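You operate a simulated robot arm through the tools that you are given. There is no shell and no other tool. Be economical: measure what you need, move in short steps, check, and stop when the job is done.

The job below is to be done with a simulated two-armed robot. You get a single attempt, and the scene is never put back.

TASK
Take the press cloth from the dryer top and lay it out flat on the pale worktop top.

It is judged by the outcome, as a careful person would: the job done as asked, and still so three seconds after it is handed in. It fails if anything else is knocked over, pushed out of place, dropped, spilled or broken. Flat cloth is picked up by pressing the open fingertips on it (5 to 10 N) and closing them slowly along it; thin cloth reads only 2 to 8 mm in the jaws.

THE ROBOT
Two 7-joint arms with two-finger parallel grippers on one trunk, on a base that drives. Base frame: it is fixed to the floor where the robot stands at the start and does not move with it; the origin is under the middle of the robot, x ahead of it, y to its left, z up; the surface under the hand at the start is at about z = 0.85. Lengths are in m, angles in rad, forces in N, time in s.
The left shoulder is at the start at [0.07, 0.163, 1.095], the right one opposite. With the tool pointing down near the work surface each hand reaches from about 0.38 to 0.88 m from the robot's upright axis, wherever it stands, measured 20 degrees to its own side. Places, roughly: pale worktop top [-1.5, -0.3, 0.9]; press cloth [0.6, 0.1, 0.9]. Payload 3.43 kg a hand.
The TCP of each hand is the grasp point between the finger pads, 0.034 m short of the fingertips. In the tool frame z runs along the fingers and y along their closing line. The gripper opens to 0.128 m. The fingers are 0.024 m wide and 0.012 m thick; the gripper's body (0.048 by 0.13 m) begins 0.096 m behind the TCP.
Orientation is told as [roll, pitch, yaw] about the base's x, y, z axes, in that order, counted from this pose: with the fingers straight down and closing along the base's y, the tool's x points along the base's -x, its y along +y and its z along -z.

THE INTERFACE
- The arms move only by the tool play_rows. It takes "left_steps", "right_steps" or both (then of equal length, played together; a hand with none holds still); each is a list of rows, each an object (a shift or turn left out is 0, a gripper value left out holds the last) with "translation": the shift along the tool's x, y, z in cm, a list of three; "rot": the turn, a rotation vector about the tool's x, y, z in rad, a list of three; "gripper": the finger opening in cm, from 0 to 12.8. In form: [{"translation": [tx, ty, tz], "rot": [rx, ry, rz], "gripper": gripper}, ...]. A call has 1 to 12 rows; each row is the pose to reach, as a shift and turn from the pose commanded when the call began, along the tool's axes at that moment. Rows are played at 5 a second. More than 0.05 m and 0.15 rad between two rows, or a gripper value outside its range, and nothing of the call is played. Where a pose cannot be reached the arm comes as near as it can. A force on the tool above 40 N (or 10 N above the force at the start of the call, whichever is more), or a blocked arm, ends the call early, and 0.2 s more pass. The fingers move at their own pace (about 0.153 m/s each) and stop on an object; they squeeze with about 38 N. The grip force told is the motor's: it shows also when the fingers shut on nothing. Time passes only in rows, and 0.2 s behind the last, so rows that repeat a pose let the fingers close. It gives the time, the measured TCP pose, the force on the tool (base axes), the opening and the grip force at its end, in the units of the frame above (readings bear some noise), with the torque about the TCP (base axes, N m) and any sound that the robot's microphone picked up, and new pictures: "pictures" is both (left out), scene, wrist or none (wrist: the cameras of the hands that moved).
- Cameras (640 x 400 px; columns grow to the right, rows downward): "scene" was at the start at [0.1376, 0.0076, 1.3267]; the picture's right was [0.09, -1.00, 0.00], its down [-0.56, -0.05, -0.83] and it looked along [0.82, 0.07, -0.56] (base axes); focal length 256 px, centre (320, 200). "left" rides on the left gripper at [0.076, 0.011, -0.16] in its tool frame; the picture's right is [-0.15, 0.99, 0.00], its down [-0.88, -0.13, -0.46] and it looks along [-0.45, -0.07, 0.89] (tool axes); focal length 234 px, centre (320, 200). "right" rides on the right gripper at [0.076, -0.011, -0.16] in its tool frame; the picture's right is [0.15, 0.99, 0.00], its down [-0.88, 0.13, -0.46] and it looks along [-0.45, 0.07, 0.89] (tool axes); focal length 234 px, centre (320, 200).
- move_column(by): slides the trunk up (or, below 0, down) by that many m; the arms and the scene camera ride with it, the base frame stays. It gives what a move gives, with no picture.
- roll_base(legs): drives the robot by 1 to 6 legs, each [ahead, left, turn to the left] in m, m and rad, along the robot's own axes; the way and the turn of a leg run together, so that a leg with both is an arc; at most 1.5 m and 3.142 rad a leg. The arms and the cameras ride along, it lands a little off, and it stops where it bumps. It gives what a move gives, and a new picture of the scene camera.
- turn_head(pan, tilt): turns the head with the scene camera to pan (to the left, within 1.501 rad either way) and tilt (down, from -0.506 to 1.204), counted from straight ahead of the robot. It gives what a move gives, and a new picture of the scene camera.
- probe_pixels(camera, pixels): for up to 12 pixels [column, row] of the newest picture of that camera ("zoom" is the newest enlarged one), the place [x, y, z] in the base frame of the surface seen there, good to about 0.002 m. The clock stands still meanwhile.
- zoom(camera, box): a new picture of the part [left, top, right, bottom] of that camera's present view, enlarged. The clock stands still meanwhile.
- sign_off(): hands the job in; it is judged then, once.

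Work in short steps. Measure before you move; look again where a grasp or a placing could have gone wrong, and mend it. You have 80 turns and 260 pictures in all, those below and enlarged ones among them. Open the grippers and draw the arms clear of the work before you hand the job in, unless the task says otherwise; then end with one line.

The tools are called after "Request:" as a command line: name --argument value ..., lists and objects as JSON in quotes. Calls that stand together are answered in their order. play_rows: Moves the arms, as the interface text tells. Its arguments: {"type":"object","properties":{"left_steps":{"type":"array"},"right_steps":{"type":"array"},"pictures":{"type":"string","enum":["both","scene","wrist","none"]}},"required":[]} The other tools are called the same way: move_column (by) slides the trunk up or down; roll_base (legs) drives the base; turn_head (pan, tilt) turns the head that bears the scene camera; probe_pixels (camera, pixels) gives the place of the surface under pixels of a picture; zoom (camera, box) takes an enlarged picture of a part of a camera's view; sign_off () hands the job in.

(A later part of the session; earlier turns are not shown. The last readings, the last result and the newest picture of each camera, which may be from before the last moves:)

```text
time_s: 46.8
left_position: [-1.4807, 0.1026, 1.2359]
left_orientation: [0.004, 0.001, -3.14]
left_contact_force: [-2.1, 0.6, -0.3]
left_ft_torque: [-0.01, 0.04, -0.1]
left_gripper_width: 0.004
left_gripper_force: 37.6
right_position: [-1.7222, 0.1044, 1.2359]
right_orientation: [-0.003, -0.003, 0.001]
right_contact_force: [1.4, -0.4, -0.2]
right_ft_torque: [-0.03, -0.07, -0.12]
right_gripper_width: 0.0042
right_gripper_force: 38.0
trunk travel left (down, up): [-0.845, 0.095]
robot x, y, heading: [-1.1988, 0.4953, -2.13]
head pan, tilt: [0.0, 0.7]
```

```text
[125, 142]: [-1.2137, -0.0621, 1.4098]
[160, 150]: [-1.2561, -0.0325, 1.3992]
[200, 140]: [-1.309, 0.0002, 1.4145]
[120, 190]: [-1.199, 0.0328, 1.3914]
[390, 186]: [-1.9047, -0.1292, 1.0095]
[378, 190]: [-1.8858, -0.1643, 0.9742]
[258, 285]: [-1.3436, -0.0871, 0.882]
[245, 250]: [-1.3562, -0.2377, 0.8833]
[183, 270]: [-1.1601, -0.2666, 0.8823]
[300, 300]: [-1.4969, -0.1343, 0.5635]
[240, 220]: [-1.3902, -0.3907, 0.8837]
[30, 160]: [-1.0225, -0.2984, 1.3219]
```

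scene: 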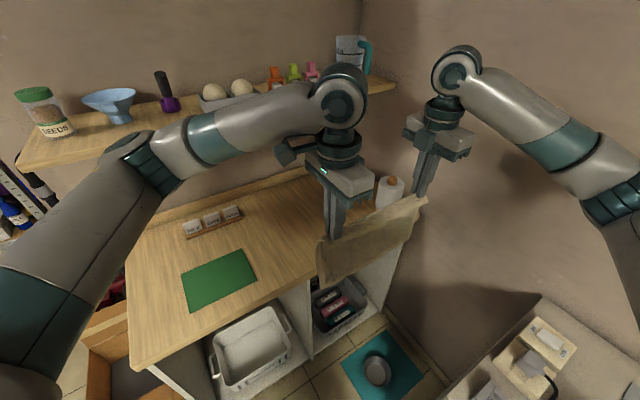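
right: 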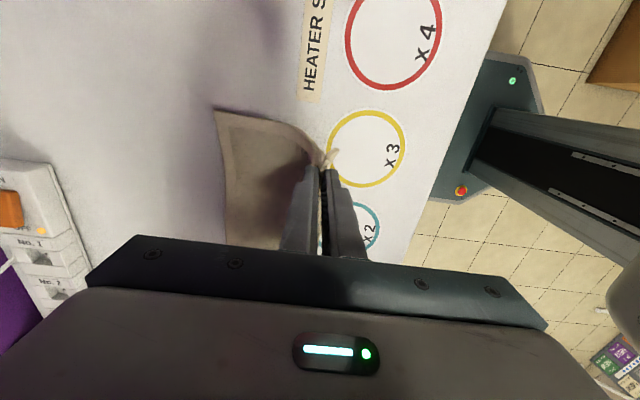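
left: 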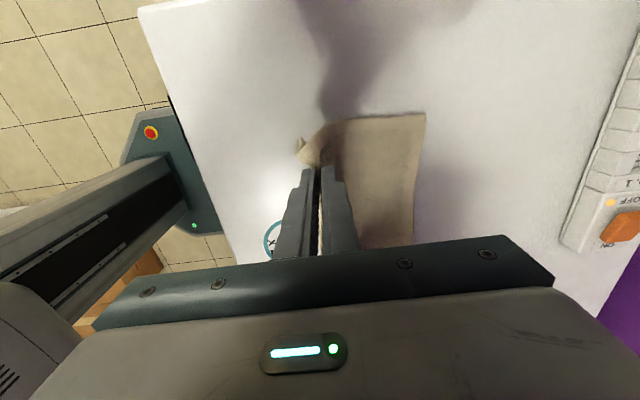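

The left elbow (y≈−0.1, z≈1.4) would come near the shelf (front y≈−0.29, z≈1.31). Turning the base 0.38 rad left moves that elbow away towards +x, so I do that first.

Request:
roll_base --legs '[[0.0, 0.0, 0.38]]'

```text
time_s: 48.3
left_position: [-1.3165, 0.0269, 1.2365]
left_orientation: [-0.001, -0.001, -2.768]
left_contact_force: [-1.3, 0.1, 0.6]
left_ft_torque: [-0.04, 0.01, -0.09]
left_gripper_width: 0.0041
left_gripper_force: 38.0
right_position: [-1.5399, -0.0597, 1.2376]
right_orientation: [-0.001, 0.0, 0.375]
right_contact_force: [0.5, 0.0, 0.1]
right_ft_torque: [0.02, -0.03, -0.14]
right_gripper_width: 0.0042
right_gripper_force: 38.2
trunk travel left (down, up): [-0.845, 0.095]
robot x, y, heading: [-1.1991, 0.4926, -1.756]
head pan, tilt: [0.0, 0.7]
```

scene: 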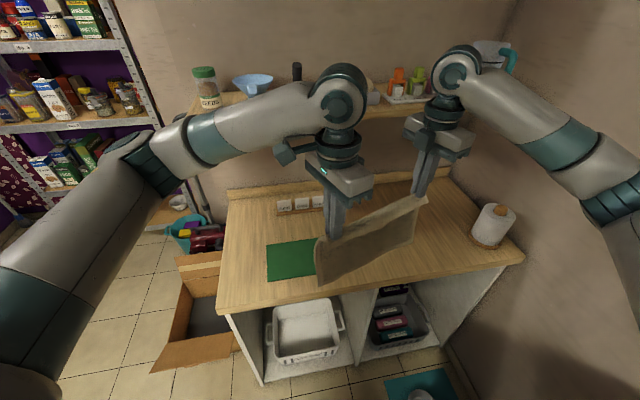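

The left elbow is now far from the shelf. I realign the cloth along x: hands to (−1.425, 0.04) and (−1.665, 0.04).

Request:
play_rows --left_steps '[{"translation": [-2.4, -1.3, 0], "rot": [0, 0, 0.094]}, {"translation": [-4.8, -2.6, 0], "rot": [0, 0, 0.187]}, {"translation": [-7.2, -3.9, 0], "rot": [0, 0, 0.28]}, {"translation": [-9.6, -5.2, 0], "rot": [0, 0, 0.374]}]' --right_steps '[{"translation": [2.0, 3.5, 0], "rot": [0, 0, 0.094]}, {"translation": [4.0, 7.0, 0], "rot": [0, 0, 0.187]}, {"translation": [6.0, 10.4, 0], "rot": [0, 0, 0.28]}, {"translation": [8.0, 13.9, 0], "rot": [0, 0, 0.375]}]' --pictures "none"

Request:
play_rows --left_steps '[{"rot": [-0.12, 0, 0]}, {"rot": [-0.24, 0, 0]}, {"rot": [-0.36, 0, 0]}, {"rot": [-0.48, 0, 0]}]' --right_steps '[{"rot": [0.12, 0, 0]}, {"rot": [0.24, 0, 0]}, {"rot": [0.36, 0, 0]}, {"rot": [0.48, 0, 0]}]' --pictures "scene"

```text
time_s: 49.3
left_position: [-1.4275, 0.0423, 1.2352]
left_orientation: [0.003, 0.004, -3.143]
left_contact_force: [-1.2, 1.2, 0.4]
left_ft_torque: [-0.03, -0.04, 0.12]
left_gripper_width: 0.004
left_gripper_force: 38.0
right_position: [-1.6669, 0.0417, 1.2375]
right_orientation: [-0.001, -0.005, -0.002]
right_contact_force: [1.2, -0.2, -0.8]
right_ft_torque: [-0.03, -0.08, 0.09]
right_gripper_width: 0.004
right_gripper_force: 38.3
trunk travel left (down, up): [-0.845, 0.095]
robot x, y, heading: [-1.1998, 0.493, -1.755]
head pan, tilt: [0.0, 0.7]
```

```text
time_s: 50.3
left_position: [-1.4233, 0.0416, 1.2362]
left_orientation: [0.486, -0.002, -3.14]
left_contact_force: [-0.9, 0.7, -0.9]
left_ft_torque: [0.09, 0.04, -0.03]
left_gripper_width: 0.0042
left_gripper_force: 38.0
right_position: [-1.6651, 0.041, 1.2384]
right_orientation: [-0.483, -0.001, 0.001]
right_contact_force: [1.4, 0.0, 0.4]
right_ft_torque: [0.11, -0.08, 0.04]
right_gripper_width: 0.0042
right_gripper_force: 38.0
trunk travel left (down, up): [-0.845, 0.095]
robot x, y, heading: [-1.201, 0.4935, -1.754]
head pan, tilt: [0.0, 0.7]
```

scene: 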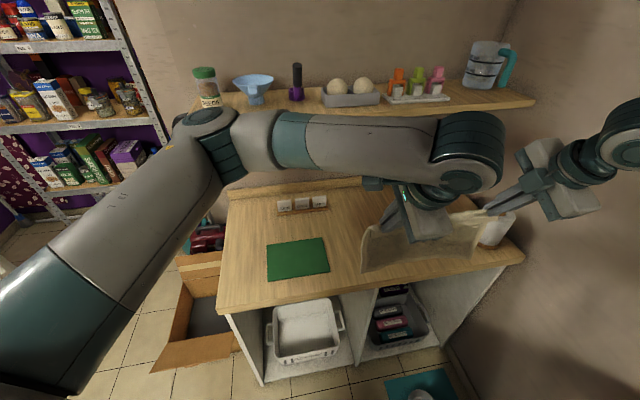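

The hands are tilted with the fingers pointing away from the robot. The left elbow at (205,120) looks nearer the shelf; I probe it.

Request:
probe_pixels --camera "scene" --pixels '[[205, 115], [185, 125], [230, 160], [260, 125], [480, 130], [400, 210], [375, 225], [365, 270], [470, 255], [435, 240]]'

```text
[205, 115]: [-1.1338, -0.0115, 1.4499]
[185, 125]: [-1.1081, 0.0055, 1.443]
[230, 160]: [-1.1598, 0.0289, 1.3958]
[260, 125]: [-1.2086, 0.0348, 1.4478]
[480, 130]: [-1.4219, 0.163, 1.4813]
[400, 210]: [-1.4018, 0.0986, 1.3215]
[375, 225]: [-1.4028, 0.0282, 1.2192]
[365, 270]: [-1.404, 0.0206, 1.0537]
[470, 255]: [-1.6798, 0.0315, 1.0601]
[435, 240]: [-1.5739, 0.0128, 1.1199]
```

Clearance is good (elbow y≈−0.05). I drive the base to about (−1.25, 0.43) and lower the trunk by 0.08, leaving the cloth's hem still above the worktop.

Request:
roll_base --legs '[[0.068, -0.038, 0.0]]'

Request:
move_column --by -0.07

Request:
turn_head --pan -0.3 --tilt 0.8

```text
time_s: 51.3
left_position: [-1.4691, -0.0158, 1.2367]
left_orientation: [0.485, -0.005, -3.139]
left_contact_force: [-0.9, 0.6, -1.1]
left_ft_torque: [0.11, 0.07, -0.01]
left_gripper_width: 0.004
left_gripper_force: 38.3
right_position: [-1.7094, -0.0179, 1.2402]
right_orientation: [-0.483, 0.0, 0.004]
right_contact_force: [1.9, 0.3, -0.6]
right_ft_torque: [0.09, -0.04, 0.0]
right_gripper_width: 0.0043
right_gripper_force: 37.6
trunk travel left (down, up): [-0.845, 0.095]
robot x, y, heading: [-1.2487, 0.4314, -1.75]
head pan, tilt: [0.0, 0.7]
```

scene: 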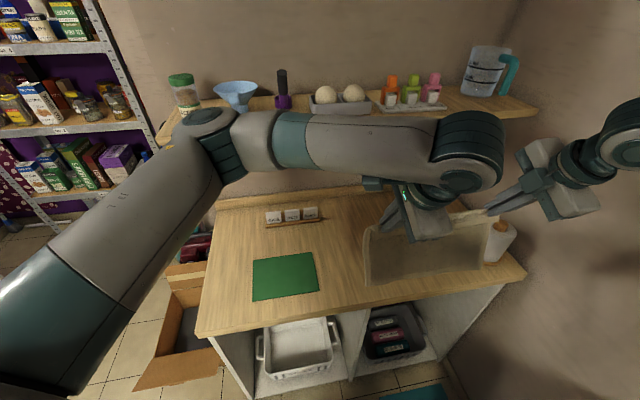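

```text
time_s: 52.4
left_position: [-1.4721, -0.0191, 1.1667]
left_orientation: [0.481, -0.002, -3.14]
left_contact_force: [-1.3, 0.3, 0.8]
left_ft_torque: [0.1, 0.06, -0.03]
left_gripper_width: 0.004
left_gripper_force: 38.3
right_position: [-1.7116, -0.0199, 1.1683]
right_orientation: [-0.481, 0.001, 0.004]
right_contact_force: [0.9, -0.3, 0.3]
right_ft_torque: [0.1, 0.0, 0.03]
right_gripper_width: 0.0038
right_gripper_force: 37.6
trunk travel left (down, up): [-0.775, 0.165]
robot x, y, heading: [-1.2476, 0.4316, -1.751]
head pan, tilt: [0.0, 0.7]
```

```text
time_s: 53.2
left_position: [-1.473, -0.0209, 1.1657]
left_orientation: [0.48, -0.001, -3.138]
left_contact_force: [-0.9, 0.2, -0.2]
left_ft_torque: [0.14, 0.06, -0.04]
left_gripper_width: 0.0043
left_gripper_force: 38.2
right_position: [-1.7129, -0.0219, 1.1682]
right_orientation: [-0.48, 0.0, 0.002]
right_contact_force: [1.0, 0.2, -0.4]
right_ft_torque: [0.09, -0.06, 0.03]
right_gripper_width: 0.0039
right_gripper_force: 38.1
trunk travel left (down, up): [-0.775, 0.165]
robot x, y, heading: [-1.2497, 0.4351, -1.755]
head pan, tilt: [-0.3, 0.799]
```

scene: 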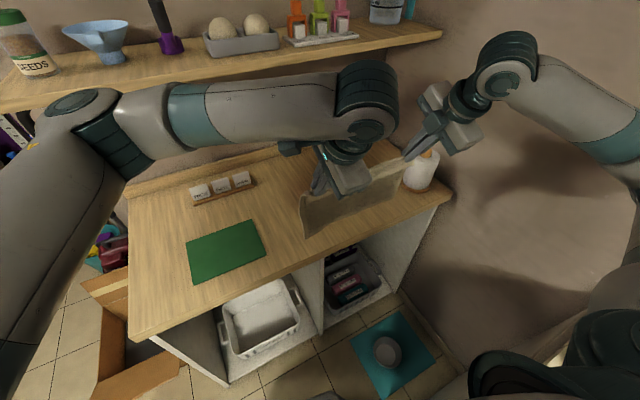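

All clear. I move the hands forward (−y) by 13 cm first, keeping height, and check the arms against the shelf.

Request:
play_rows --left_steps '[{"translation": [0, 2.9, 1.5]}, {"translation": [0, 5.8, 3.0]}, {"translation": [0, 8.7, 4.5]}, {"translation": [0, 11.5, 6.0]}]' --right_steps '[{"translation": [0, -2.9, 1.5]}, {"translation": [0, -5.8, 3.0]}, {"translation": [0, -8.7, 4.5]}, {"translation": [0, -11.5, 6.0]}]' --pictures "scene"

```text
time_s: 54.2
left_position: [-1.4715, -0.1533, 1.1637]
left_orientation: [0.478, -0.002, -3.139]
left_contact_force: [-1.7, -0.2, -0.4]
left_ft_torque: [0.16, 0.06, -0.03]
left_gripper_width: 0.0041
left_gripper_force: 38.1
right_position: [-1.712, -0.1525, 1.1671]
right_orientation: [-0.477, 0.0, 0.004]
right_contact_force: [1.9, -0.8, -0.7]
right_ft_torque: [0.11, -0.06, 0.04]
right_gripper_width: 0.0042
right_gripper_force: 38.0
trunk travel left (down, up): [-0.775, 0.165]
robot x, y, heading: [-1.257, 0.4323, -1.754]
head pan, tilt: [-0.3, 0.799]
```

scene: 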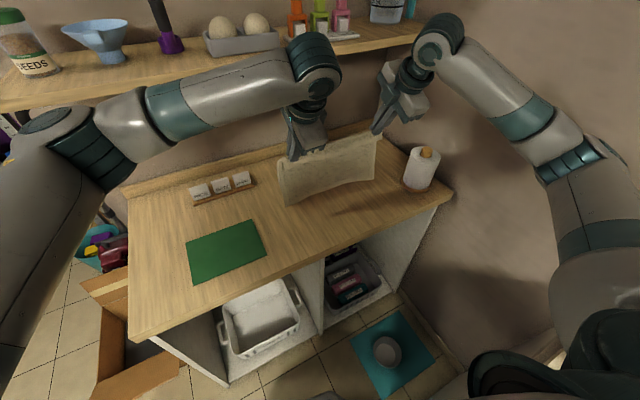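

Request:
probe_pixels --camera "scene" --pixels '[[310, 50], [325, 75], [438, 25], [75, 115], [60, 130], [130, 120], [285, 203], [330, 192], [372, 180], [282, 165], [375, 140], [300, 22]]'

```text
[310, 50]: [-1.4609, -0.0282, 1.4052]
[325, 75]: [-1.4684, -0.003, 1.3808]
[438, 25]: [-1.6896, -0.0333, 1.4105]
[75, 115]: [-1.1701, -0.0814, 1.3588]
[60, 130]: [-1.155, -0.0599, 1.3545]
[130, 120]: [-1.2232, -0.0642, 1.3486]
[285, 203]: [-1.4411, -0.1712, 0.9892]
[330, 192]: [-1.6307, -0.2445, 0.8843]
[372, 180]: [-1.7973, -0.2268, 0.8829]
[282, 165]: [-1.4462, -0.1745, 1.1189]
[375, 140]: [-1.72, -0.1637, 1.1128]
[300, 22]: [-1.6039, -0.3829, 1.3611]
```

Wrists and elbow keep more than 15 cm from the shelf front. I go another 12 cm forward.

Request:
play_rows --left_steps '[{"translation": [0, 2.7, 1.4]}, {"translation": [0, 5.3, 2.8]}, {"translation": [0, 8.0, 4.2]}, {"translation": [0, 10.6, 5.5]}]' --right_steps '[{"translation": [0, -2.7, 1.4]}, {"translation": [0, -5.3, 2.8]}, {"translation": [0, -8.0, 4.2]}, {"translation": [0, -10.6, 5.5]}]' --pictures "scene"

```text
time_s: 55.2
left_position: [-1.4705, -0.2698, 1.1627]
left_orientation: [0.479, -0.001, -3.137]
left_contact_force: [-1.4, -0.2, -0.7]
left_ft_torque: [0.13, 0.06, -0.04]
left_gripper_width: 0.0041
left_gripper_force: 37.9
right_position: [-1.711, -0.2725, 1.166]
right_orientation: [-0.479, -0.001, 0.002]
right_contact_force: [1.8, -0.8, -0.9]
right_ft_torque: [0.12, -0.04, 0.01]
right_gripper_width: 0.0042
right_gripper_force: 37.9
trunk travel left (down, up): [-0.775, 0.165]
robot x, y, heading: [-1.2474, 0.4335, -1.752]
head pan, tilt: [-0.3, 0.799]
```

scene: 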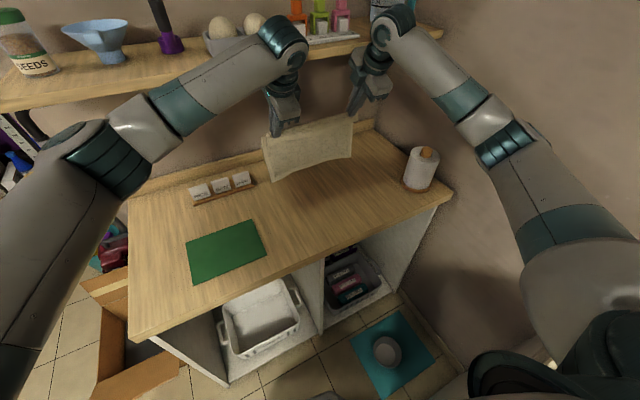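

The hands are at y≈−0.27 with free space. I probe the hem to see how far to lower.

Request:
probe_pixels --camera "scene" --pixels '[[275, 178], [310, 168], [348, 155], [264, 140], [351, 118], [280, 40], [395, 25], [125, 150], [270, 160]]'

Request:
zoom --camera "scene" --box '[220, 60, 420, 220]'

```text
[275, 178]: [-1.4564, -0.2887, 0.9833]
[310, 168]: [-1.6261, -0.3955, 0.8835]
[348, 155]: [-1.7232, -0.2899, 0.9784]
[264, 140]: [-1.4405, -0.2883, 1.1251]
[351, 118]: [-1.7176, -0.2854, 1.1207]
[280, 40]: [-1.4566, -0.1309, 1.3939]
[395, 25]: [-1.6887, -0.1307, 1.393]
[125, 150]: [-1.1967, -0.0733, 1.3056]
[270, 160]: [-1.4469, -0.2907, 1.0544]
```

```text
2.50 times, centred on (320, 140) of scene
```

zoom: 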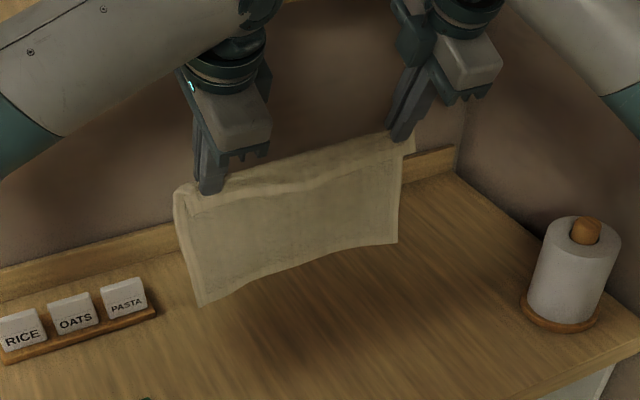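

The hem hangs at z≈0.975 and the flap is on the robot's side. I lower straight down by 8.5 cm so that the hem just touches the worktop.

Request:
play_rows --left_steps '[{"translation": [0, -0.9, 1.8]}, {"translation": [0, -1.8, 3.6]}, {"translation": [0, -2.8, 5.4]}, {"translation": [0, -3.9, 7.5]}]' --right_steps '[{"translation": [0, 0.9, 1.8]}, {"translation": [0, 1.8, 3.6]}, {"translation": [0, 2.8, 5.4]}, {"translation": [0, 3.9, 7.5]}]' --pictures "scene"

Request:
zoom --camera "scene" --box '[220, 80, 420, 240]'

```text
time_s: 56.2
left_position: [-1.4716, -0.2692, 1.0798]
left_orientation: [0.48, 0.001, -3.138]
left_contact_force: [-1.4, -1.0, -0.9]
left_ft_torque: [0.13, 0.03, 0.03]
left_gripper_width: 0.0042
left_gripper_force: 38.4
right_position: [-1.7107, -0.2698, 1.0836]
right_orientation: [-0.48, 0.001, 0.003]
right_contact_force: [1.9, 0.0, -0.4]
right_ft_torque: [0.11, -0.06, 0.03]
right_gripper_width: 0.004
right_gripper_force: 37.7
trunk travel left (down, up): [-0.775, 0.165]
robot x, y, heading: [-1.2519, 0.4319, -1.756]
head pan, tilt: [-0.3, 0.799]
```

scene: 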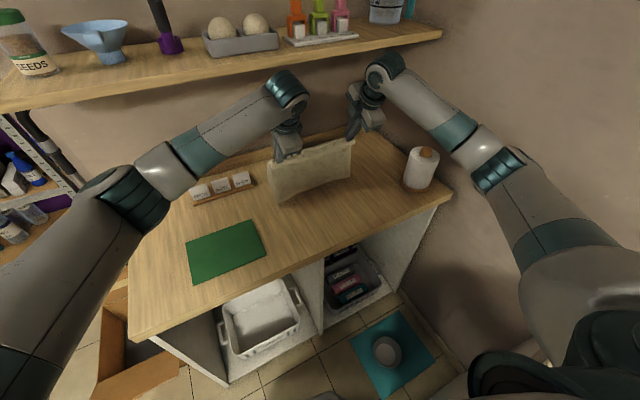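

```text
2.50 times, centred on (320, 160) of scene
```

zoom: 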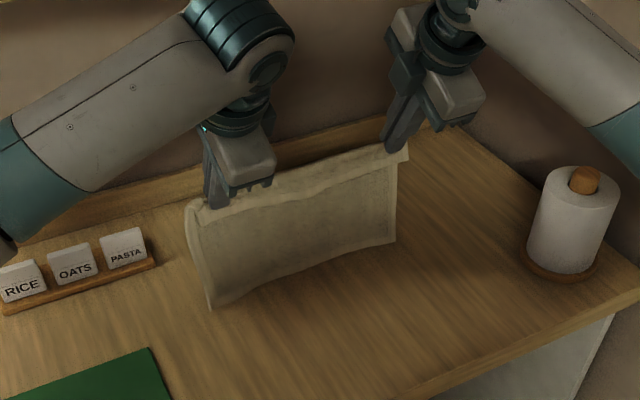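

The hem is at or just above the worktop. I probe it in the enlarged picture.

Request:
probe_pixels --camera "zoom" --pixels '[[212, 303], [393, 240], [300, 270], [190, 208], [406, 158], [300, 200], [150, 255]]'

```text
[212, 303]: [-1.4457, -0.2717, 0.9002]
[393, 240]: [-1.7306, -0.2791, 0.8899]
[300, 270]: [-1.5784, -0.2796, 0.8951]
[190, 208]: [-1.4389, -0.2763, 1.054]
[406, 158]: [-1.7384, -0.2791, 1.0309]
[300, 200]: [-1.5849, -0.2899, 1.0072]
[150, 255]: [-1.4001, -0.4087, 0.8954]
```

The hem is at z≈0.89, ready to lay. I swing the hands back toward the robot along an arc around the hem, first to 45°.

Request:
play_rows --left_steps '[{"translation": [0, -0.3, 0.6]}, {"translation": [0, -2.14, -0.44]}, {"translation": [0, -4.1, -1.01]}, {"translation": [0, -6.11, -1.26]}, {"translation": [0, -8.3, -1.39]}, {"translation": [0, -10.22, -1.15]}, {"translation": [0, -12.42, -0.61]}]' --right_steps '[{"translation": [0, 0.3, 0.6]}, {"translation": [0, 2.14, -0.44]}, {"translation": [0, 4.1, -1.01]}, {"translation": [0, 6.11, -1.26]}, {"translation": [0, 8.3, -1.39]}, {"translation": [0, 10.22, -1.15]}, {"translation": [0, 12.42, -0.61]}]' --pictures "scene"

Request:
zoom --camera "scene" --box '[220, 80, 420, 240]'

```text
time_s: 57.8
left_position: [-1.4724, -0.1564, 1.0291]
left_orientation: [0.482, -0.001, -3.136]
left_contact_force: [-0.3, 0.8, -0.6]
left_ft_torque: [0.08, 0.02, 0.0]
left_gripper_width: 0.0039
left_gripper_force: 38.0
right_position: [-1.7121, -0.1571, 1.0323]
right_orientation: [-0.483, -0.001, 0.005]
right_contact_force: [0.9, 0.8, 0.3]
right_ft_torque: [0.1, -0.06, 0.01]
right_gripper_width: 0.0041
right_gripper_force: 37.9
trunk travel left (down, up): [-0.775, 0.165]
robot x, y, heading: [-1.2494, 0.433, -1.752]
head pan, tilt: [-0.3, 0.799]
```

scene: 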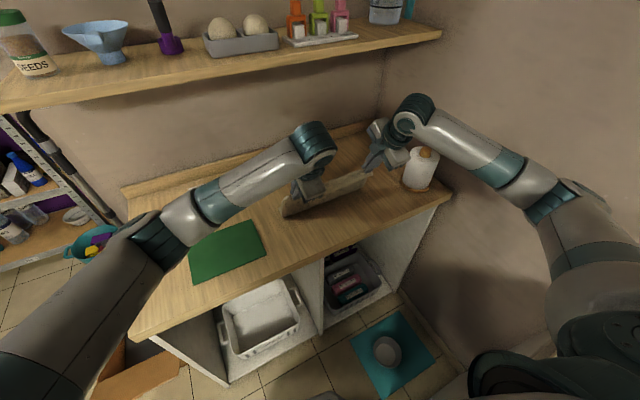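

```text
2.50 times, centred on (320, 160) of scene
```

zoom: 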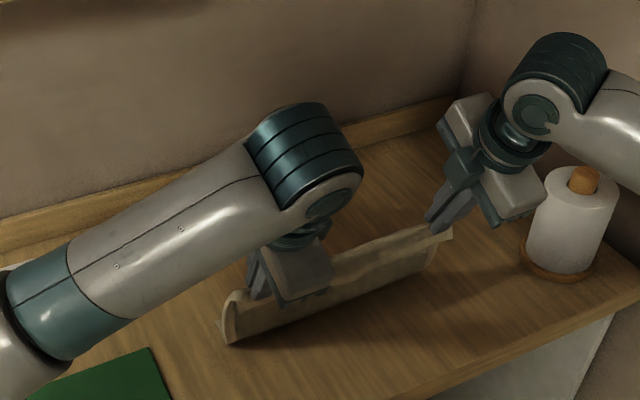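

I check whether the hem stayed in place behind, via the bottom line of the visible cloth.

Request:
probe_pixels --camera "zoom" --pixels '[[232, 342], [330, 305], [430, 268], [225, 310], [222, 325], [445, 232], [480, 205], [540, 265]]'

Request:
zoom --camera "right" --box '[0, 0, 640, 400]'

Request:
zoom --camera "left" --box '[0, 0, 640, 400]'

```text
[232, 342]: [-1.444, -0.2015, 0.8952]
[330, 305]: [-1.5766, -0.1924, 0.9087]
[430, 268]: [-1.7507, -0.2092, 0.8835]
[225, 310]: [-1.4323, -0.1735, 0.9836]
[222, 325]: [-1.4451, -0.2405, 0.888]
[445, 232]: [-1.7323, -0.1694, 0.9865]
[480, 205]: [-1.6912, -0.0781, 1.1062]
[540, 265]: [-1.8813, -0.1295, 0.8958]
```

```text
1.00 times, centred on (320, 200) of right (not enlarged: the box is as wide or as high as the picture)
```

zoom: 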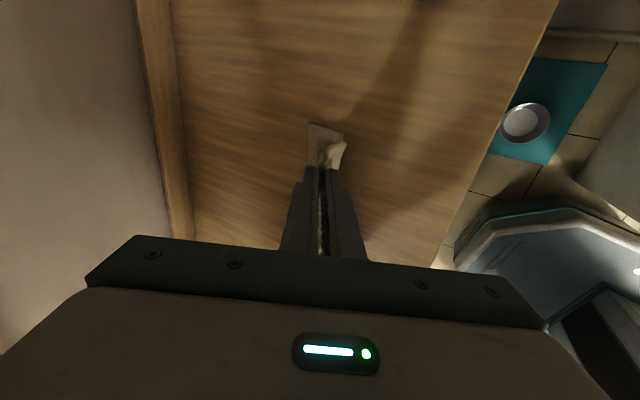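

```text
1.00 times, centred on (320, 200) of left (not enlarged: the box is as wide or as high as the picture)
```

zoom: 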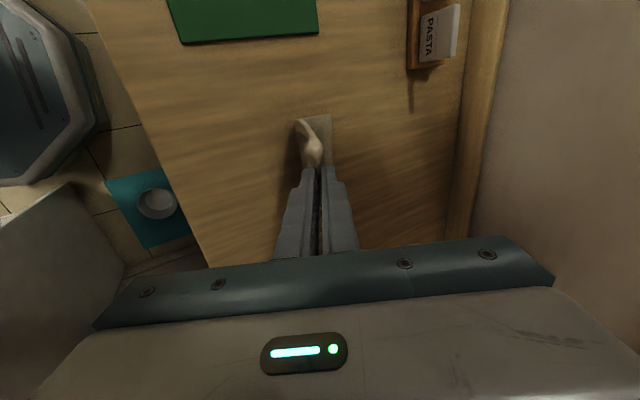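

Request:
probe_pixels --camera "zoom" --pixels '[[328, 118], [330, 140], [300, 122], [325, 160], [320, 118]]'

```text
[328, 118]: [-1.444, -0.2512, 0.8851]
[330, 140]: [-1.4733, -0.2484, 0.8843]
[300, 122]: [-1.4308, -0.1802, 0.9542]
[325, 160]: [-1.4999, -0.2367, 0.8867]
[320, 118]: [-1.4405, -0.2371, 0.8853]
```

The hem slid to y≈−0.255, so the near edge would end right at the worktop's front. I lift off, go back to about 4 cm further in, and lay again with more slack.

Request:
play_rows --left_steps '[{"translation": [0, 2.2, -1.3]}, {"translation": [0, 4.4, -2.6]}, {"translation": [0, 6.55, -3.92]}, {"translation": [0, 9.2, -2.5]}, {"translation": [0, 11.87, -1.15]}, {"translation": [0, 14.1, 0.2]}, {"translation": [0, 16.43, 1.57]}, {"translation": [0, 16.43, 1.57]}]' --right_steps '[{"translation": [0, -2.2, -1.3]}, {"translation": [0, -4.4, -2.6]}, {"translation": [0, -6.55, -3.92]}, {"translation": [0, -9.2, -2.5]}, {"translation": [0, -11.87, -1.15]}, {"translation": [0, -14.1, 0.2]}, {"translation": [0, -16.43, 1.57]}, {"translation": [0, -16.43, 1.57]}]' --pictures "scene"

Request:
zoom --camera "scene" --box '[220, 60, 420, 220]'

```text
time_s: 59.6
left_position: [-1.4729, -0.3083, 1.092]
left_orientation: [0.483, 0.0, -3.137]
left_contact_force: [-1.6, 0.2, 0.6]
left_ft_torque: [0.16, 0.0, 0.0]
left_gripper_width: 0.004
left_gripper_force: 38.4
right_position: [-1.7101, -0.309, 1.0945]
right_orientation: [-0.48, 0.0, 0.003]
right_contact_force: [-0.2, -0.3, 0.0]
right_ft_torque: [0.07, 0.01, -0.02]
right_gripper_width: 0.0042
right_gripper_force: 37.6
trunk travel left (down, up): [-0.775, 0.165]
robot x, y, heading: [-1.2482, 0.4352, -1.755]
head pan, tilt: [-0.3, 0.799]
```

scene: 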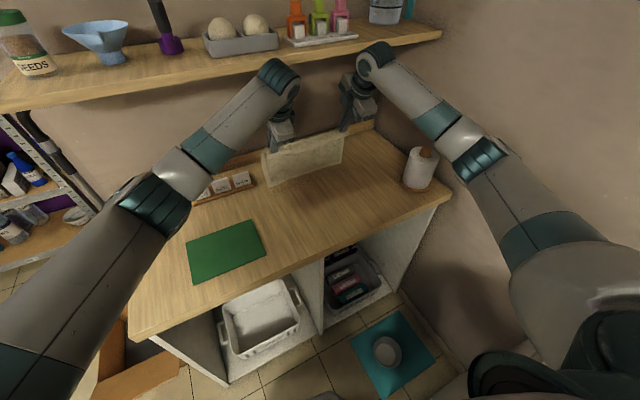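

```text
2.50 times, centred on (320, 140) of scene
```

zoom: 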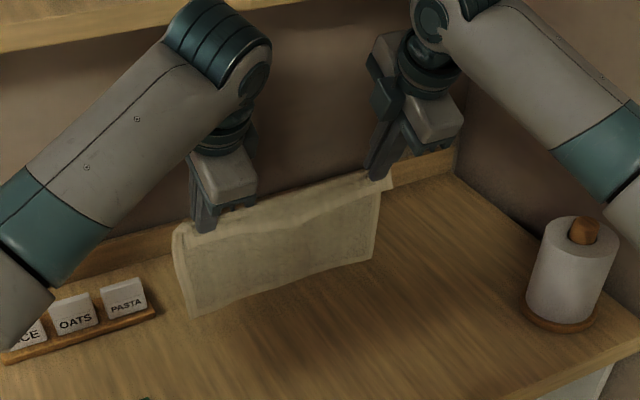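

Hem again near the surface, now at y≈−0.32. I lay with a tighter arc so the hem stays put, and look partway.

Request:
play_rows --left_steps '[{"translation": [0, -1.06, 0.97]}, {"translation": [0, -2.13, 1.93]}, {"translation": [0, -3.15, 2.25]}, {"translation": [0, -4.16, 2.57]}, {"translation": [0, -5.4, 2.78]}, {"translation": [0, -6.63, 2.98]}, {"translation": [0, -8.1, 3.06]}, {"translation": [0, -9.54, 3.15]}, {"translation": [0, -11.1, 3.46]}, {"translation": [0, -12.68, 3.77]}]' --right_steps '[{"translation": [0, 1.06, 0.97]}, {"translation": [0, 2.13, 1.93]}, {"translation": [0, 3.15, 2.25]}, {"translation": [0, 4.16, 2.57]}, {"translation": [0, 5.4, 2.78]}, {"translation": [0, 6.63, 2.98]}, {"translation": [0, 8.1, 3.06]}, {"translation": [0, 9.54, 3.15]}, {"translation": [0, 11.1, 3.46]}, {"translation": [0, 12.68, 3.77]}]'

```text
time_s: 61.8
left_position: [-1.4722, -0.2132, 0.9995]
left_orientation: [0.482, -0.001, -3.137]
left_contact_force: [-0.4, 0.6, 1.2]
left_ft_torque: [0.09, 0.02, -0.02]
left_gripper_width: 0.0042
left_gripper_force: 38.1
right_position: [-1.7107, -0.2146, 1.0009]
right_orientation: [-0.482, 0.0, 0.004]
right_contact_force: [1.3, 0.4, 0.7]
right_ft_torque: [0.07, 0.0, 0.0]
right_gripper_width: 0.0042
right_gripper_force: 37.7
trunk travel left (down, up): [-0.775, 0.165]
robot x, y, heading: [-1.2502, 0.4352, -1.75]
head pan, tilt: [-0.3, 0.799]
```

scene: 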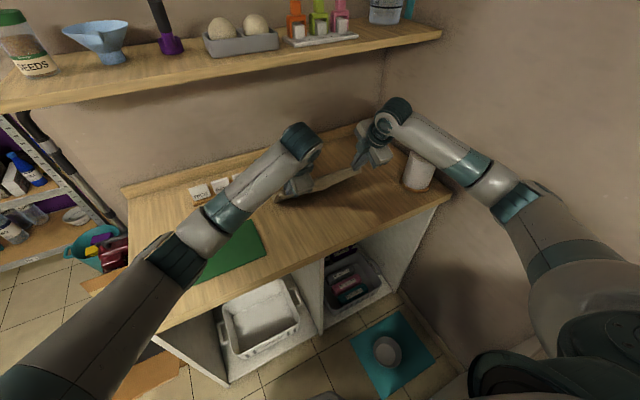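
right: 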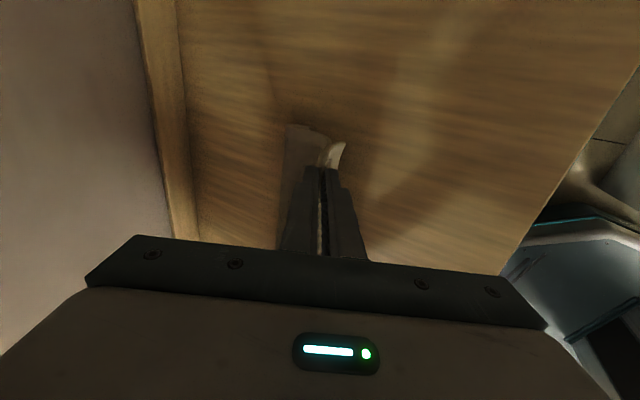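
left: 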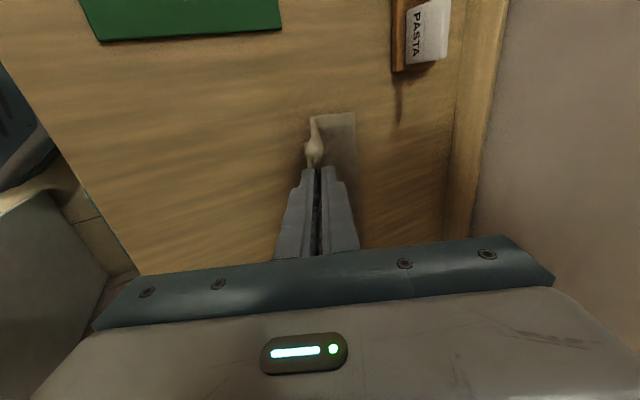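

Request:
probe_pixels --camera "left" --pixels '[[353, 116], [355, 150], [335, 118], [312, 120], [350, 200]]'

Request:
probe_pixels --camera "right" --pixels '[[290, 128], [286, 160], [320, 135], [340, 145]]'

```text
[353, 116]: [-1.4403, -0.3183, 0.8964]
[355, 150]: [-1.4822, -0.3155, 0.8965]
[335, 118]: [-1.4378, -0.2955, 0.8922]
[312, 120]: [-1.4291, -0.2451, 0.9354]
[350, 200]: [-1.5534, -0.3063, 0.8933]
```

```text
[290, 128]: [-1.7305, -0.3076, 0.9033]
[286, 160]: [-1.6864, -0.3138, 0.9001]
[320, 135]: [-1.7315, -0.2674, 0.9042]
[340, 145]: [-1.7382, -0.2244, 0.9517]
```

The hem stays at y≈−0.315. I continue down to tips 3 cm above the top at y≈−0.175, then bring the hands upright about their tips.

Request:
play_rows --left_steps '[{"translation": [0, -1.4, 0.5]}, {"translation": [0, -2.79, 1.03]}, {"translation": [0, -4.0, 1.4]}, {"translation": [0, -5.22, 1.79]}, {"translation": [0, -6.3, 2.06]}, {"translation": [0, -7.42, 2.34]}, {"translation": [0, -7.02, 2.43], "rot": [0.12, 0, 0]}, {"translation": [0, -6.62, 2.53], "rot": [0.24, 0, 0]}, {"translation": [0, -6.22, 2.62], "rot": [0.36, 0, 0]}, {"translation": [0, -5.82, 2.72], "rot": [0.48, 0, 0]}]' --right_steps '[{"translation": [0, 1.4, 0.5]}, {"translation": [0, 2.79, 1.03]}, {"translation": [0, 4.0, 1.4]}, {"translation": [0, 5.22, 1.79]}, {"translation": [0, 6.3, 2.06]}, {"translation": [0, 7.42, 2.34]}, {"translation": [0, 7.02, 2.43], "rot": [-0.12, 0, 0]}, {"translation": [0, 6.62, 2.53], "rot": [-0.24, 0, 0]}, {"translation": [0, 6.22, 2.62], "rot": [-0.36, 0, 0]}, {"translation": [0, 5.82, 2.72], "rot": [-0.48, 0, 0]}]'

```text
time_s: 64.0
left_position: [-1.4711, -0.1756, 0.947]
left_orientation: [-0.003, -0.001, -3.138]
left_contact_force: [0.3, 0.1, 0.6]
left_ft_torque: [-0.08, -0.01, 0.01]
left_gripper_width: 0.0041
left_gripper_force: 37.9
right_position: [-1.7107, -0.1783, 0.9484]
right_orientation: [0.003, 0.001, 0.002]
right_contact_force: [0.9, -0.5, -0.5]
right_ft_torque: [-0.08, -0.01, 0.01]
right_gripper_width: 0.0041
right_gripper_force: 38.1
trunk travel left (down, up): [-0.775, 0.165]
robot x, y, heading: [-1.2487, 0.4358, -1.748]
head pan, tilt: [-0.3, 0.799]
```

scene: 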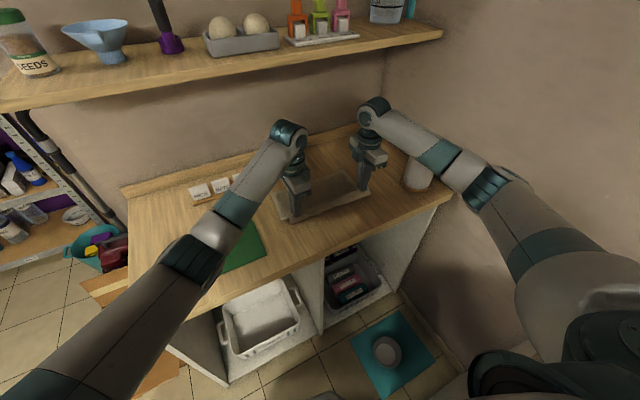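
right: 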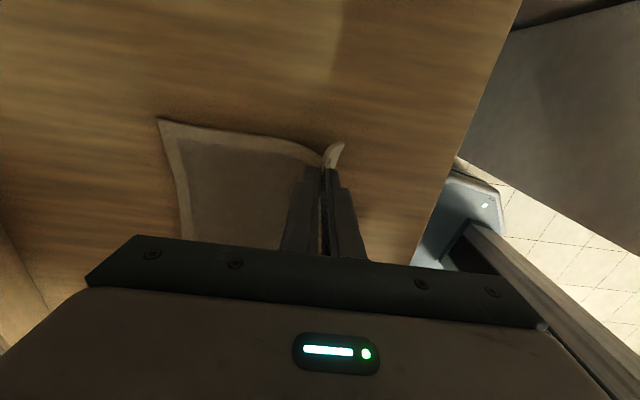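
left: 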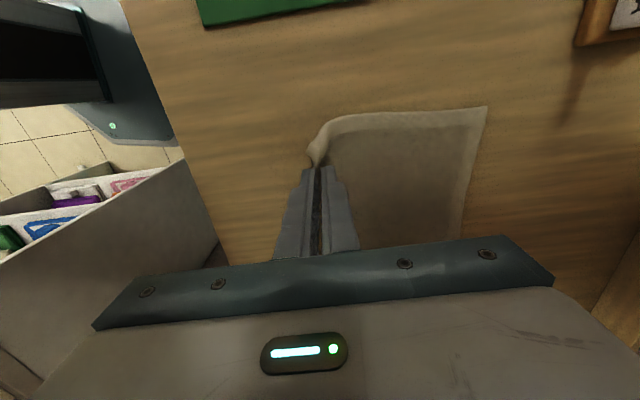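

The cloth lies mostly flat with its hem at y≈−0.315. I draw the hands 2 cm toward the robot to take up slack, then lower the tips to the worktop with a slight backward move so the near flap lies out.

Request:
play_rows --left_steps '[{"translation": [0, -1.0, 0]}, {"translation": [0, -2.0, 0]}, {"translation": [0, -2.1, 0.8]}, {"translation": [0, -2.0, 1.5]}, {"translation": [0, -1.9, 2.1]}, {"translation": [0, -1.8, 2.5]}]' --right_steps '[{"translation": [0, 1.0, 0]}, {"translation": [0, 2.0, 0]}, {"translation": [0, 2.1, 0.9]}, {"translation": [0, 2.0, 1.6]}, {"translation": [0, 1.9, 2.2]}, {"translation": [0, 1.8, 2.6]}]'

```text
time_s: 65.4
left_position: [-1.4717, -0.1564, 0.9229]
left_orientation: [0.001, 0.0, -3.139]
left_contact_force: [-0.8, 0.8, 2.5]
left_ft_torque: [-0.07, 0.08, 0.04]
left_gripper_width: 0.004
left_gripper_force: 37.5
right_position: [-1.7127, -0.1582, 0.9246]
right_orientation: [-0.001, 0.001, 0.003]
right_contact_force: [0.9, -0.2, 2.0]
right_ft_torque: [-0.13, -0.01, 0.03]
right_gripper_width: 0.0042
right_gripper_force: 37.8
trunk travel left (down, up): [-0.775, 0.165]
robot x, y, heading: [-1.2508, 0.4338, -1.753]
head pan, tilt: [-0.3, 0.799]
```

scene: 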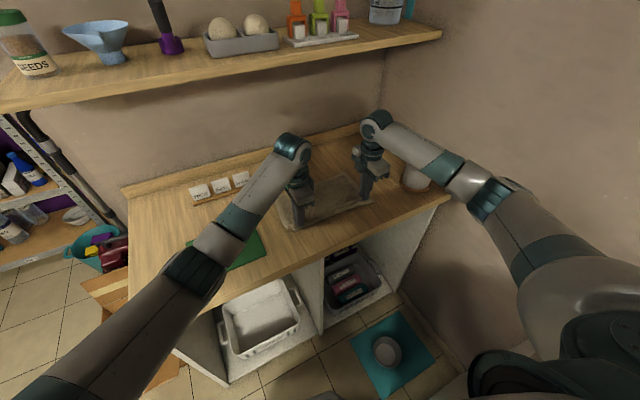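
right: 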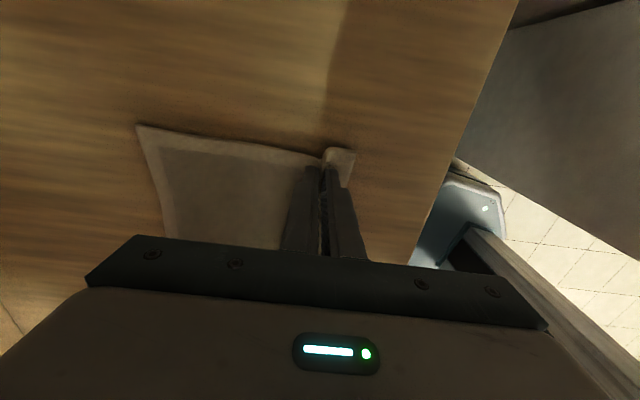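
left: 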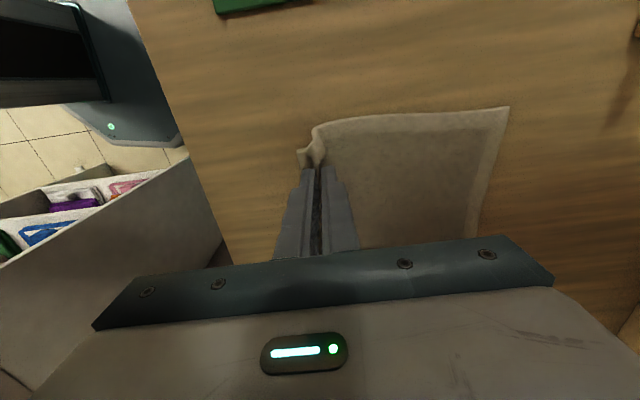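

The near flap lies toward the robot and the rest is flat. I lower 1 mm and open slowly, so that the fingertips spread the ridge out flat.

Request:
play_rows --left_steps '[{"translation": [0, 0, 0.1], "gripper": 0.6}, {"translation": [0, 0, 0.15], "gripper": 1.0}, {"translation": [0, 0, 0.15], "gripper": 1.4}, {"translation": [0, 0, 0.15], "gripper": 1.8}, {"translation": [0, 0, 0.15], "gripper": 2.3}, {"translation": [0, 0, 0.15], "gripper": 2.8}, {"translation": [0, 0, 0.15], "gripper": 3.3}, {"translation": [0, 0, 0.15], "gripper": 3.7}, {"translation": [0, 0, 0.15], "gripper": 3.7}]' --right_steps '[{"translation": [0, 0, 0.2], "gripper": 0.6}, {"translation": [0, 0, 0.3], "gripper": 1.0}, {"translation": [0, 0, 0.3], "gripper": 1.4}, {"translation": [0, 0, 0.3], "gripper": 1.8}, {"translation": [0, 0, 0.3], "gripper": 2.3}, {"translation": [0, 0, 0.3], "gripper": 2.8}, {"translation": [0, 0, 0.3], "gripper": 3.3}, {"translation": [0, 0, 0.3], "gripper": 3.7}, {"translation": [0, 0, 0.3], "gripper": 3.7}]'

```text
time_s: 67.4
left_position: [-1.4722, -0.1564, 0.921]
left_orientation: [-0.001, -0.001, -3.14]
left_contact_force: [-0.7, -0.3, 0.7]
left_ft_torque: [0.02, 0.0, -0.04]
left_gripper_width: 0.0366
left_gripper_force: 0.0
right_position: [-1.7114, -0.1577, 0.9205]
right_orientation: [0.0, 0.0, 0.004]
right_contact_force: [1.1, -0.3, 0.7]
right_ft_torque: [-0.03, -0.01, -0.01]
right_gripper_width: 0.0369
right_gripper_force: 0.0
trunk travel left (down, up): [-0.775, 0.165]
robot x, y, heading: [-1.2515, 0.436, -1.75]
head pan, tilt: [-0.3, 0.799]
```

scene: 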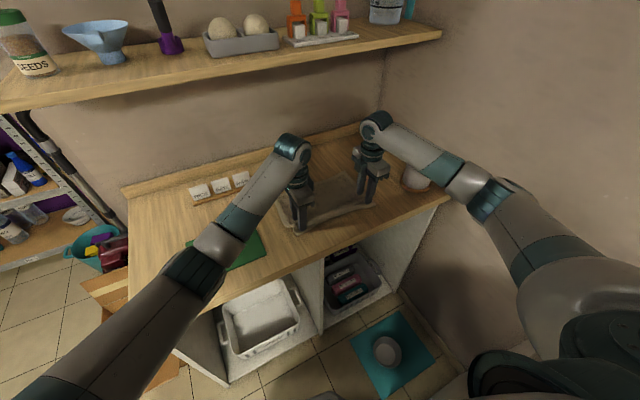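
right: 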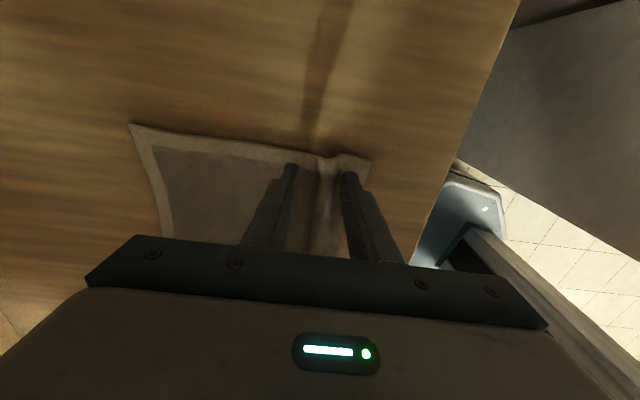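
left: 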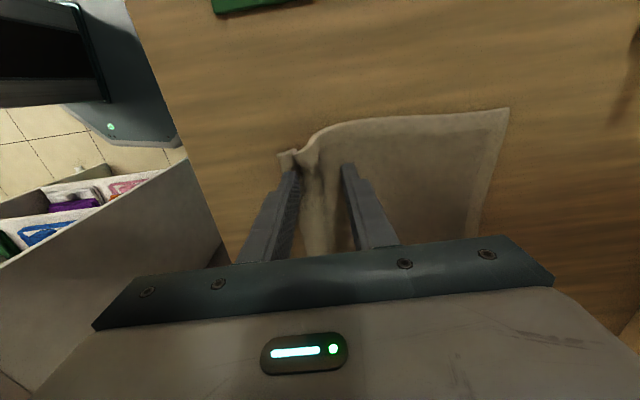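

Released; a small ridge remains between the fingers. I press lightly on the cloth either side of it and spread the fingers to pull it flat.

Request:
play_rows --left_steps '[{"translation": [0, 0, 0.15]}, {"translation": [0, 0, 0.3]}, {"translation": [0, 0, 0.35]}]' --right_steps '[{"translation": [0, 0, 0.15]}, {"translation": [0, 0, 0.3]}, {"translation": [0, 0, 0.35]}]' --pictures "none"

```text
time_s: 68.2
left_position: [-1.4715, -0.1575, 0.9185]
left_orientation: [0.002, -0.001, -3.136]
left_contact_force: [0.5, -0.6, 7.0]
left_ft_torque: [0.15, 0.03, 0.03]
left_gripper_width: 0.0367
left_gripper_force: 0.0
right_position: [-1.7118, -0.1578, 0.9191]
right_orientation: [-0.001, 0.0, 0.003]
right_contact_force: [-0.2, -0.1, 1.5]
right_ft_torque: [-0.01, 0.0, 0.0]
right_gripper_width: 0.0369
right_gripper_force: 0.0
trunk travel left (down, up): [-0.775, 0.165]
robot x, y, heading: [-1.2534, 0.4318, -1.752]
head pan, tilt: [-0.3, 0.799]
```

Left presses 7 N, right 1.5 N; I add a little on the right and spread slowly.

Request:
play_rows --left_steps '[{"translation": [0, 0, 0]}, {"gripper": 4.1}, {"gripper": 4.5}, {"gripper": 4.9}, {"gripper": 5.3}, {"gripper": 5.7}, {"gripper": 5.7}]' --right_steps '[{"translation": [0, 0, 0.15]}, {"translation": [0, 0, 0.15], "gripper": 4.1}, {"translation": [0, 0, 0.15], "gripper": 4.5}, {"translation": [0, 0, 0.15], "gripper": 4.9}, {"translation": [0, 0, 0.15], "gripper": 5.3}, {"translation": [0, 0, 0.15], "gripper": 5.7}, {"translation": [0, 0, 0.15], "gripper": 5.7}]' --pictures "wrist"

```text
time_s: 69.8
left_position: [-1.4703, -0.1569, 0.9191]
left_orientation: [0.002, 0.001, -3.139]
left_contact_force: [0.6, -1.9, 6.9]
left_ft_torque: [0.17, 0.02, -0.02]
left_gripper_width: 0.0557
left_gripper_force: 0.0
right_position: [-1.7105, -0.1569, 0.9168]
right_orientation: [-0.002, 0.0, 0.004]
right_contact_force: [-0.1, -0.8, 9.4]
right_ft_torque: [-0.02, 0.01, 0.0]
right_gripper_width: 0.0554
right_gripper_force: 0.1
trunk travel left (down, up): [-0.775, 0.165]
robot x, y, heading: [-1.2523, 0.4318, -1.754]
head pan, tilt: [-0.3, 0.799]
```

right: 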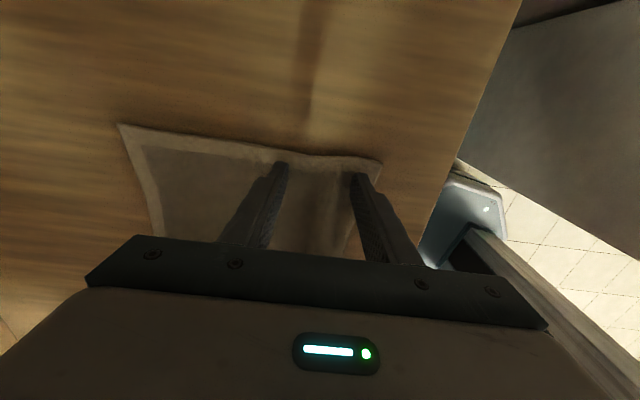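
left: 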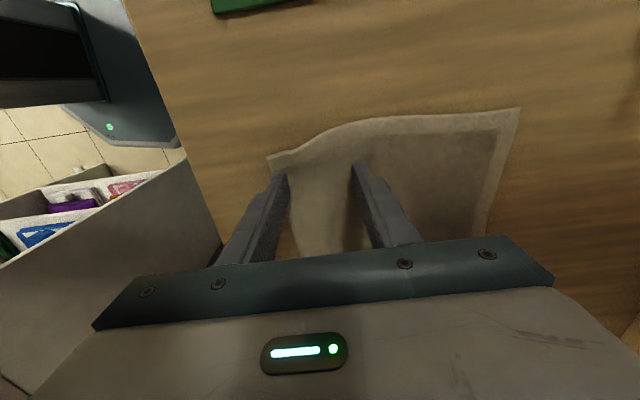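

Both corners are spread flat. I lift the hands straight up to look at the whole cloth.

Request:
play_rows --left_steps '[{"translation": [0, 0, -1]}, {"translation": [0, 0, -4]}, {"translation": [0, 0, -8]}, {"translation": [0, -4, -10]}, {"translation": [0, -8.5, -11]}]' --right_steps '[{"translation": [0, 0, -1]}, {"translation": [0, 0, -4]}, {"translation": [0, 0, -8]}, {"translation": [0, 4, -10]}, {"translation": [0, 8.5, -11]}]'

Request:
zoom --camera "scene" --box '[240, 120, 440, 260]'

```text
time_s: 71.0
left_position: [-1.4742, -0.0672, 1.0288]
left_orientation: [0.002, -0.001, -3.137]
left_contact_force: [-0.3, 0.3, -0.1]
left_ft_torque: [-0.05, 0.01, 0.03]
left_gripper_width: 0.057
left_gripper_force: 0.2
right_position: [-1.7106, -0.0709, 1.0268]
right_orientation: [-0.005, 0.001, 0.004]
right_contact_force: [-0.4, 1.0, 0.6]
right_ft_torque: [-0.08, 0.0, -0.01]
right_gripper_width: 0.0569
right_gripper_force: 0.0
trunk travel left (down, up): [-0.775, 0.165]
robot x, y, heading: [-1.2508, 0.4303, -1.75]
head pan, tilt: [-0.3, 0.799]
```

scene: 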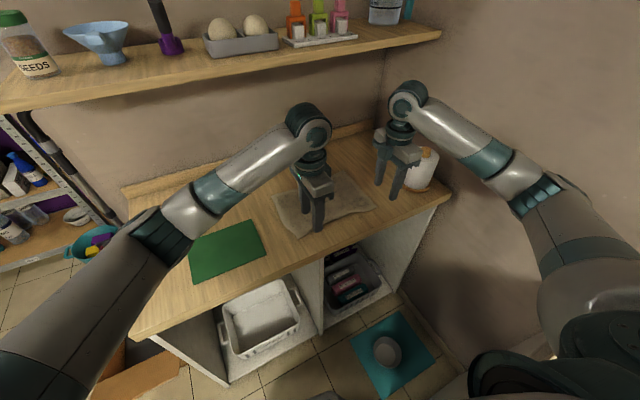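
right: 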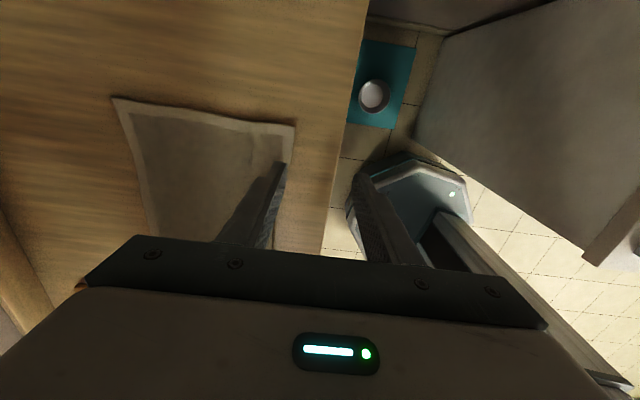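
left: 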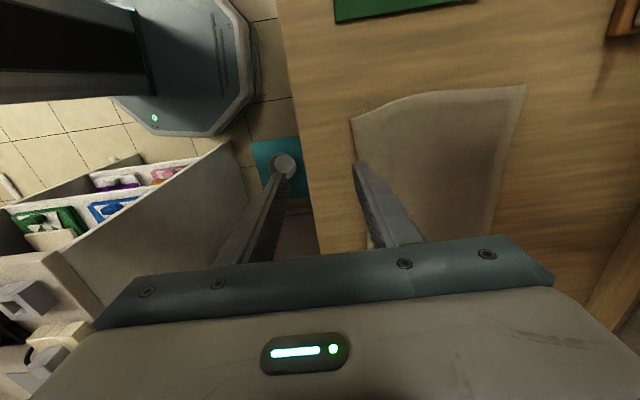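

```text
2.86 times, centred on (340, 190) of scene
```

zoom: 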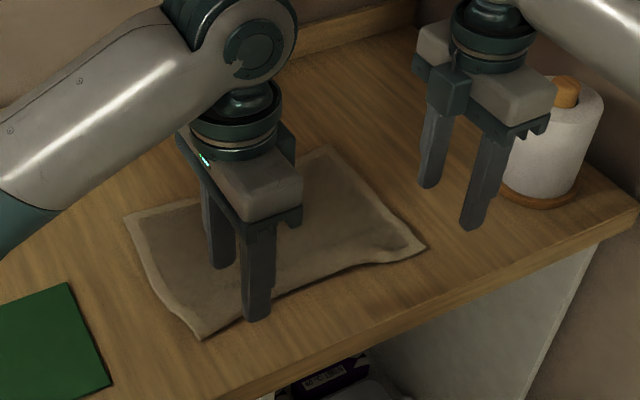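

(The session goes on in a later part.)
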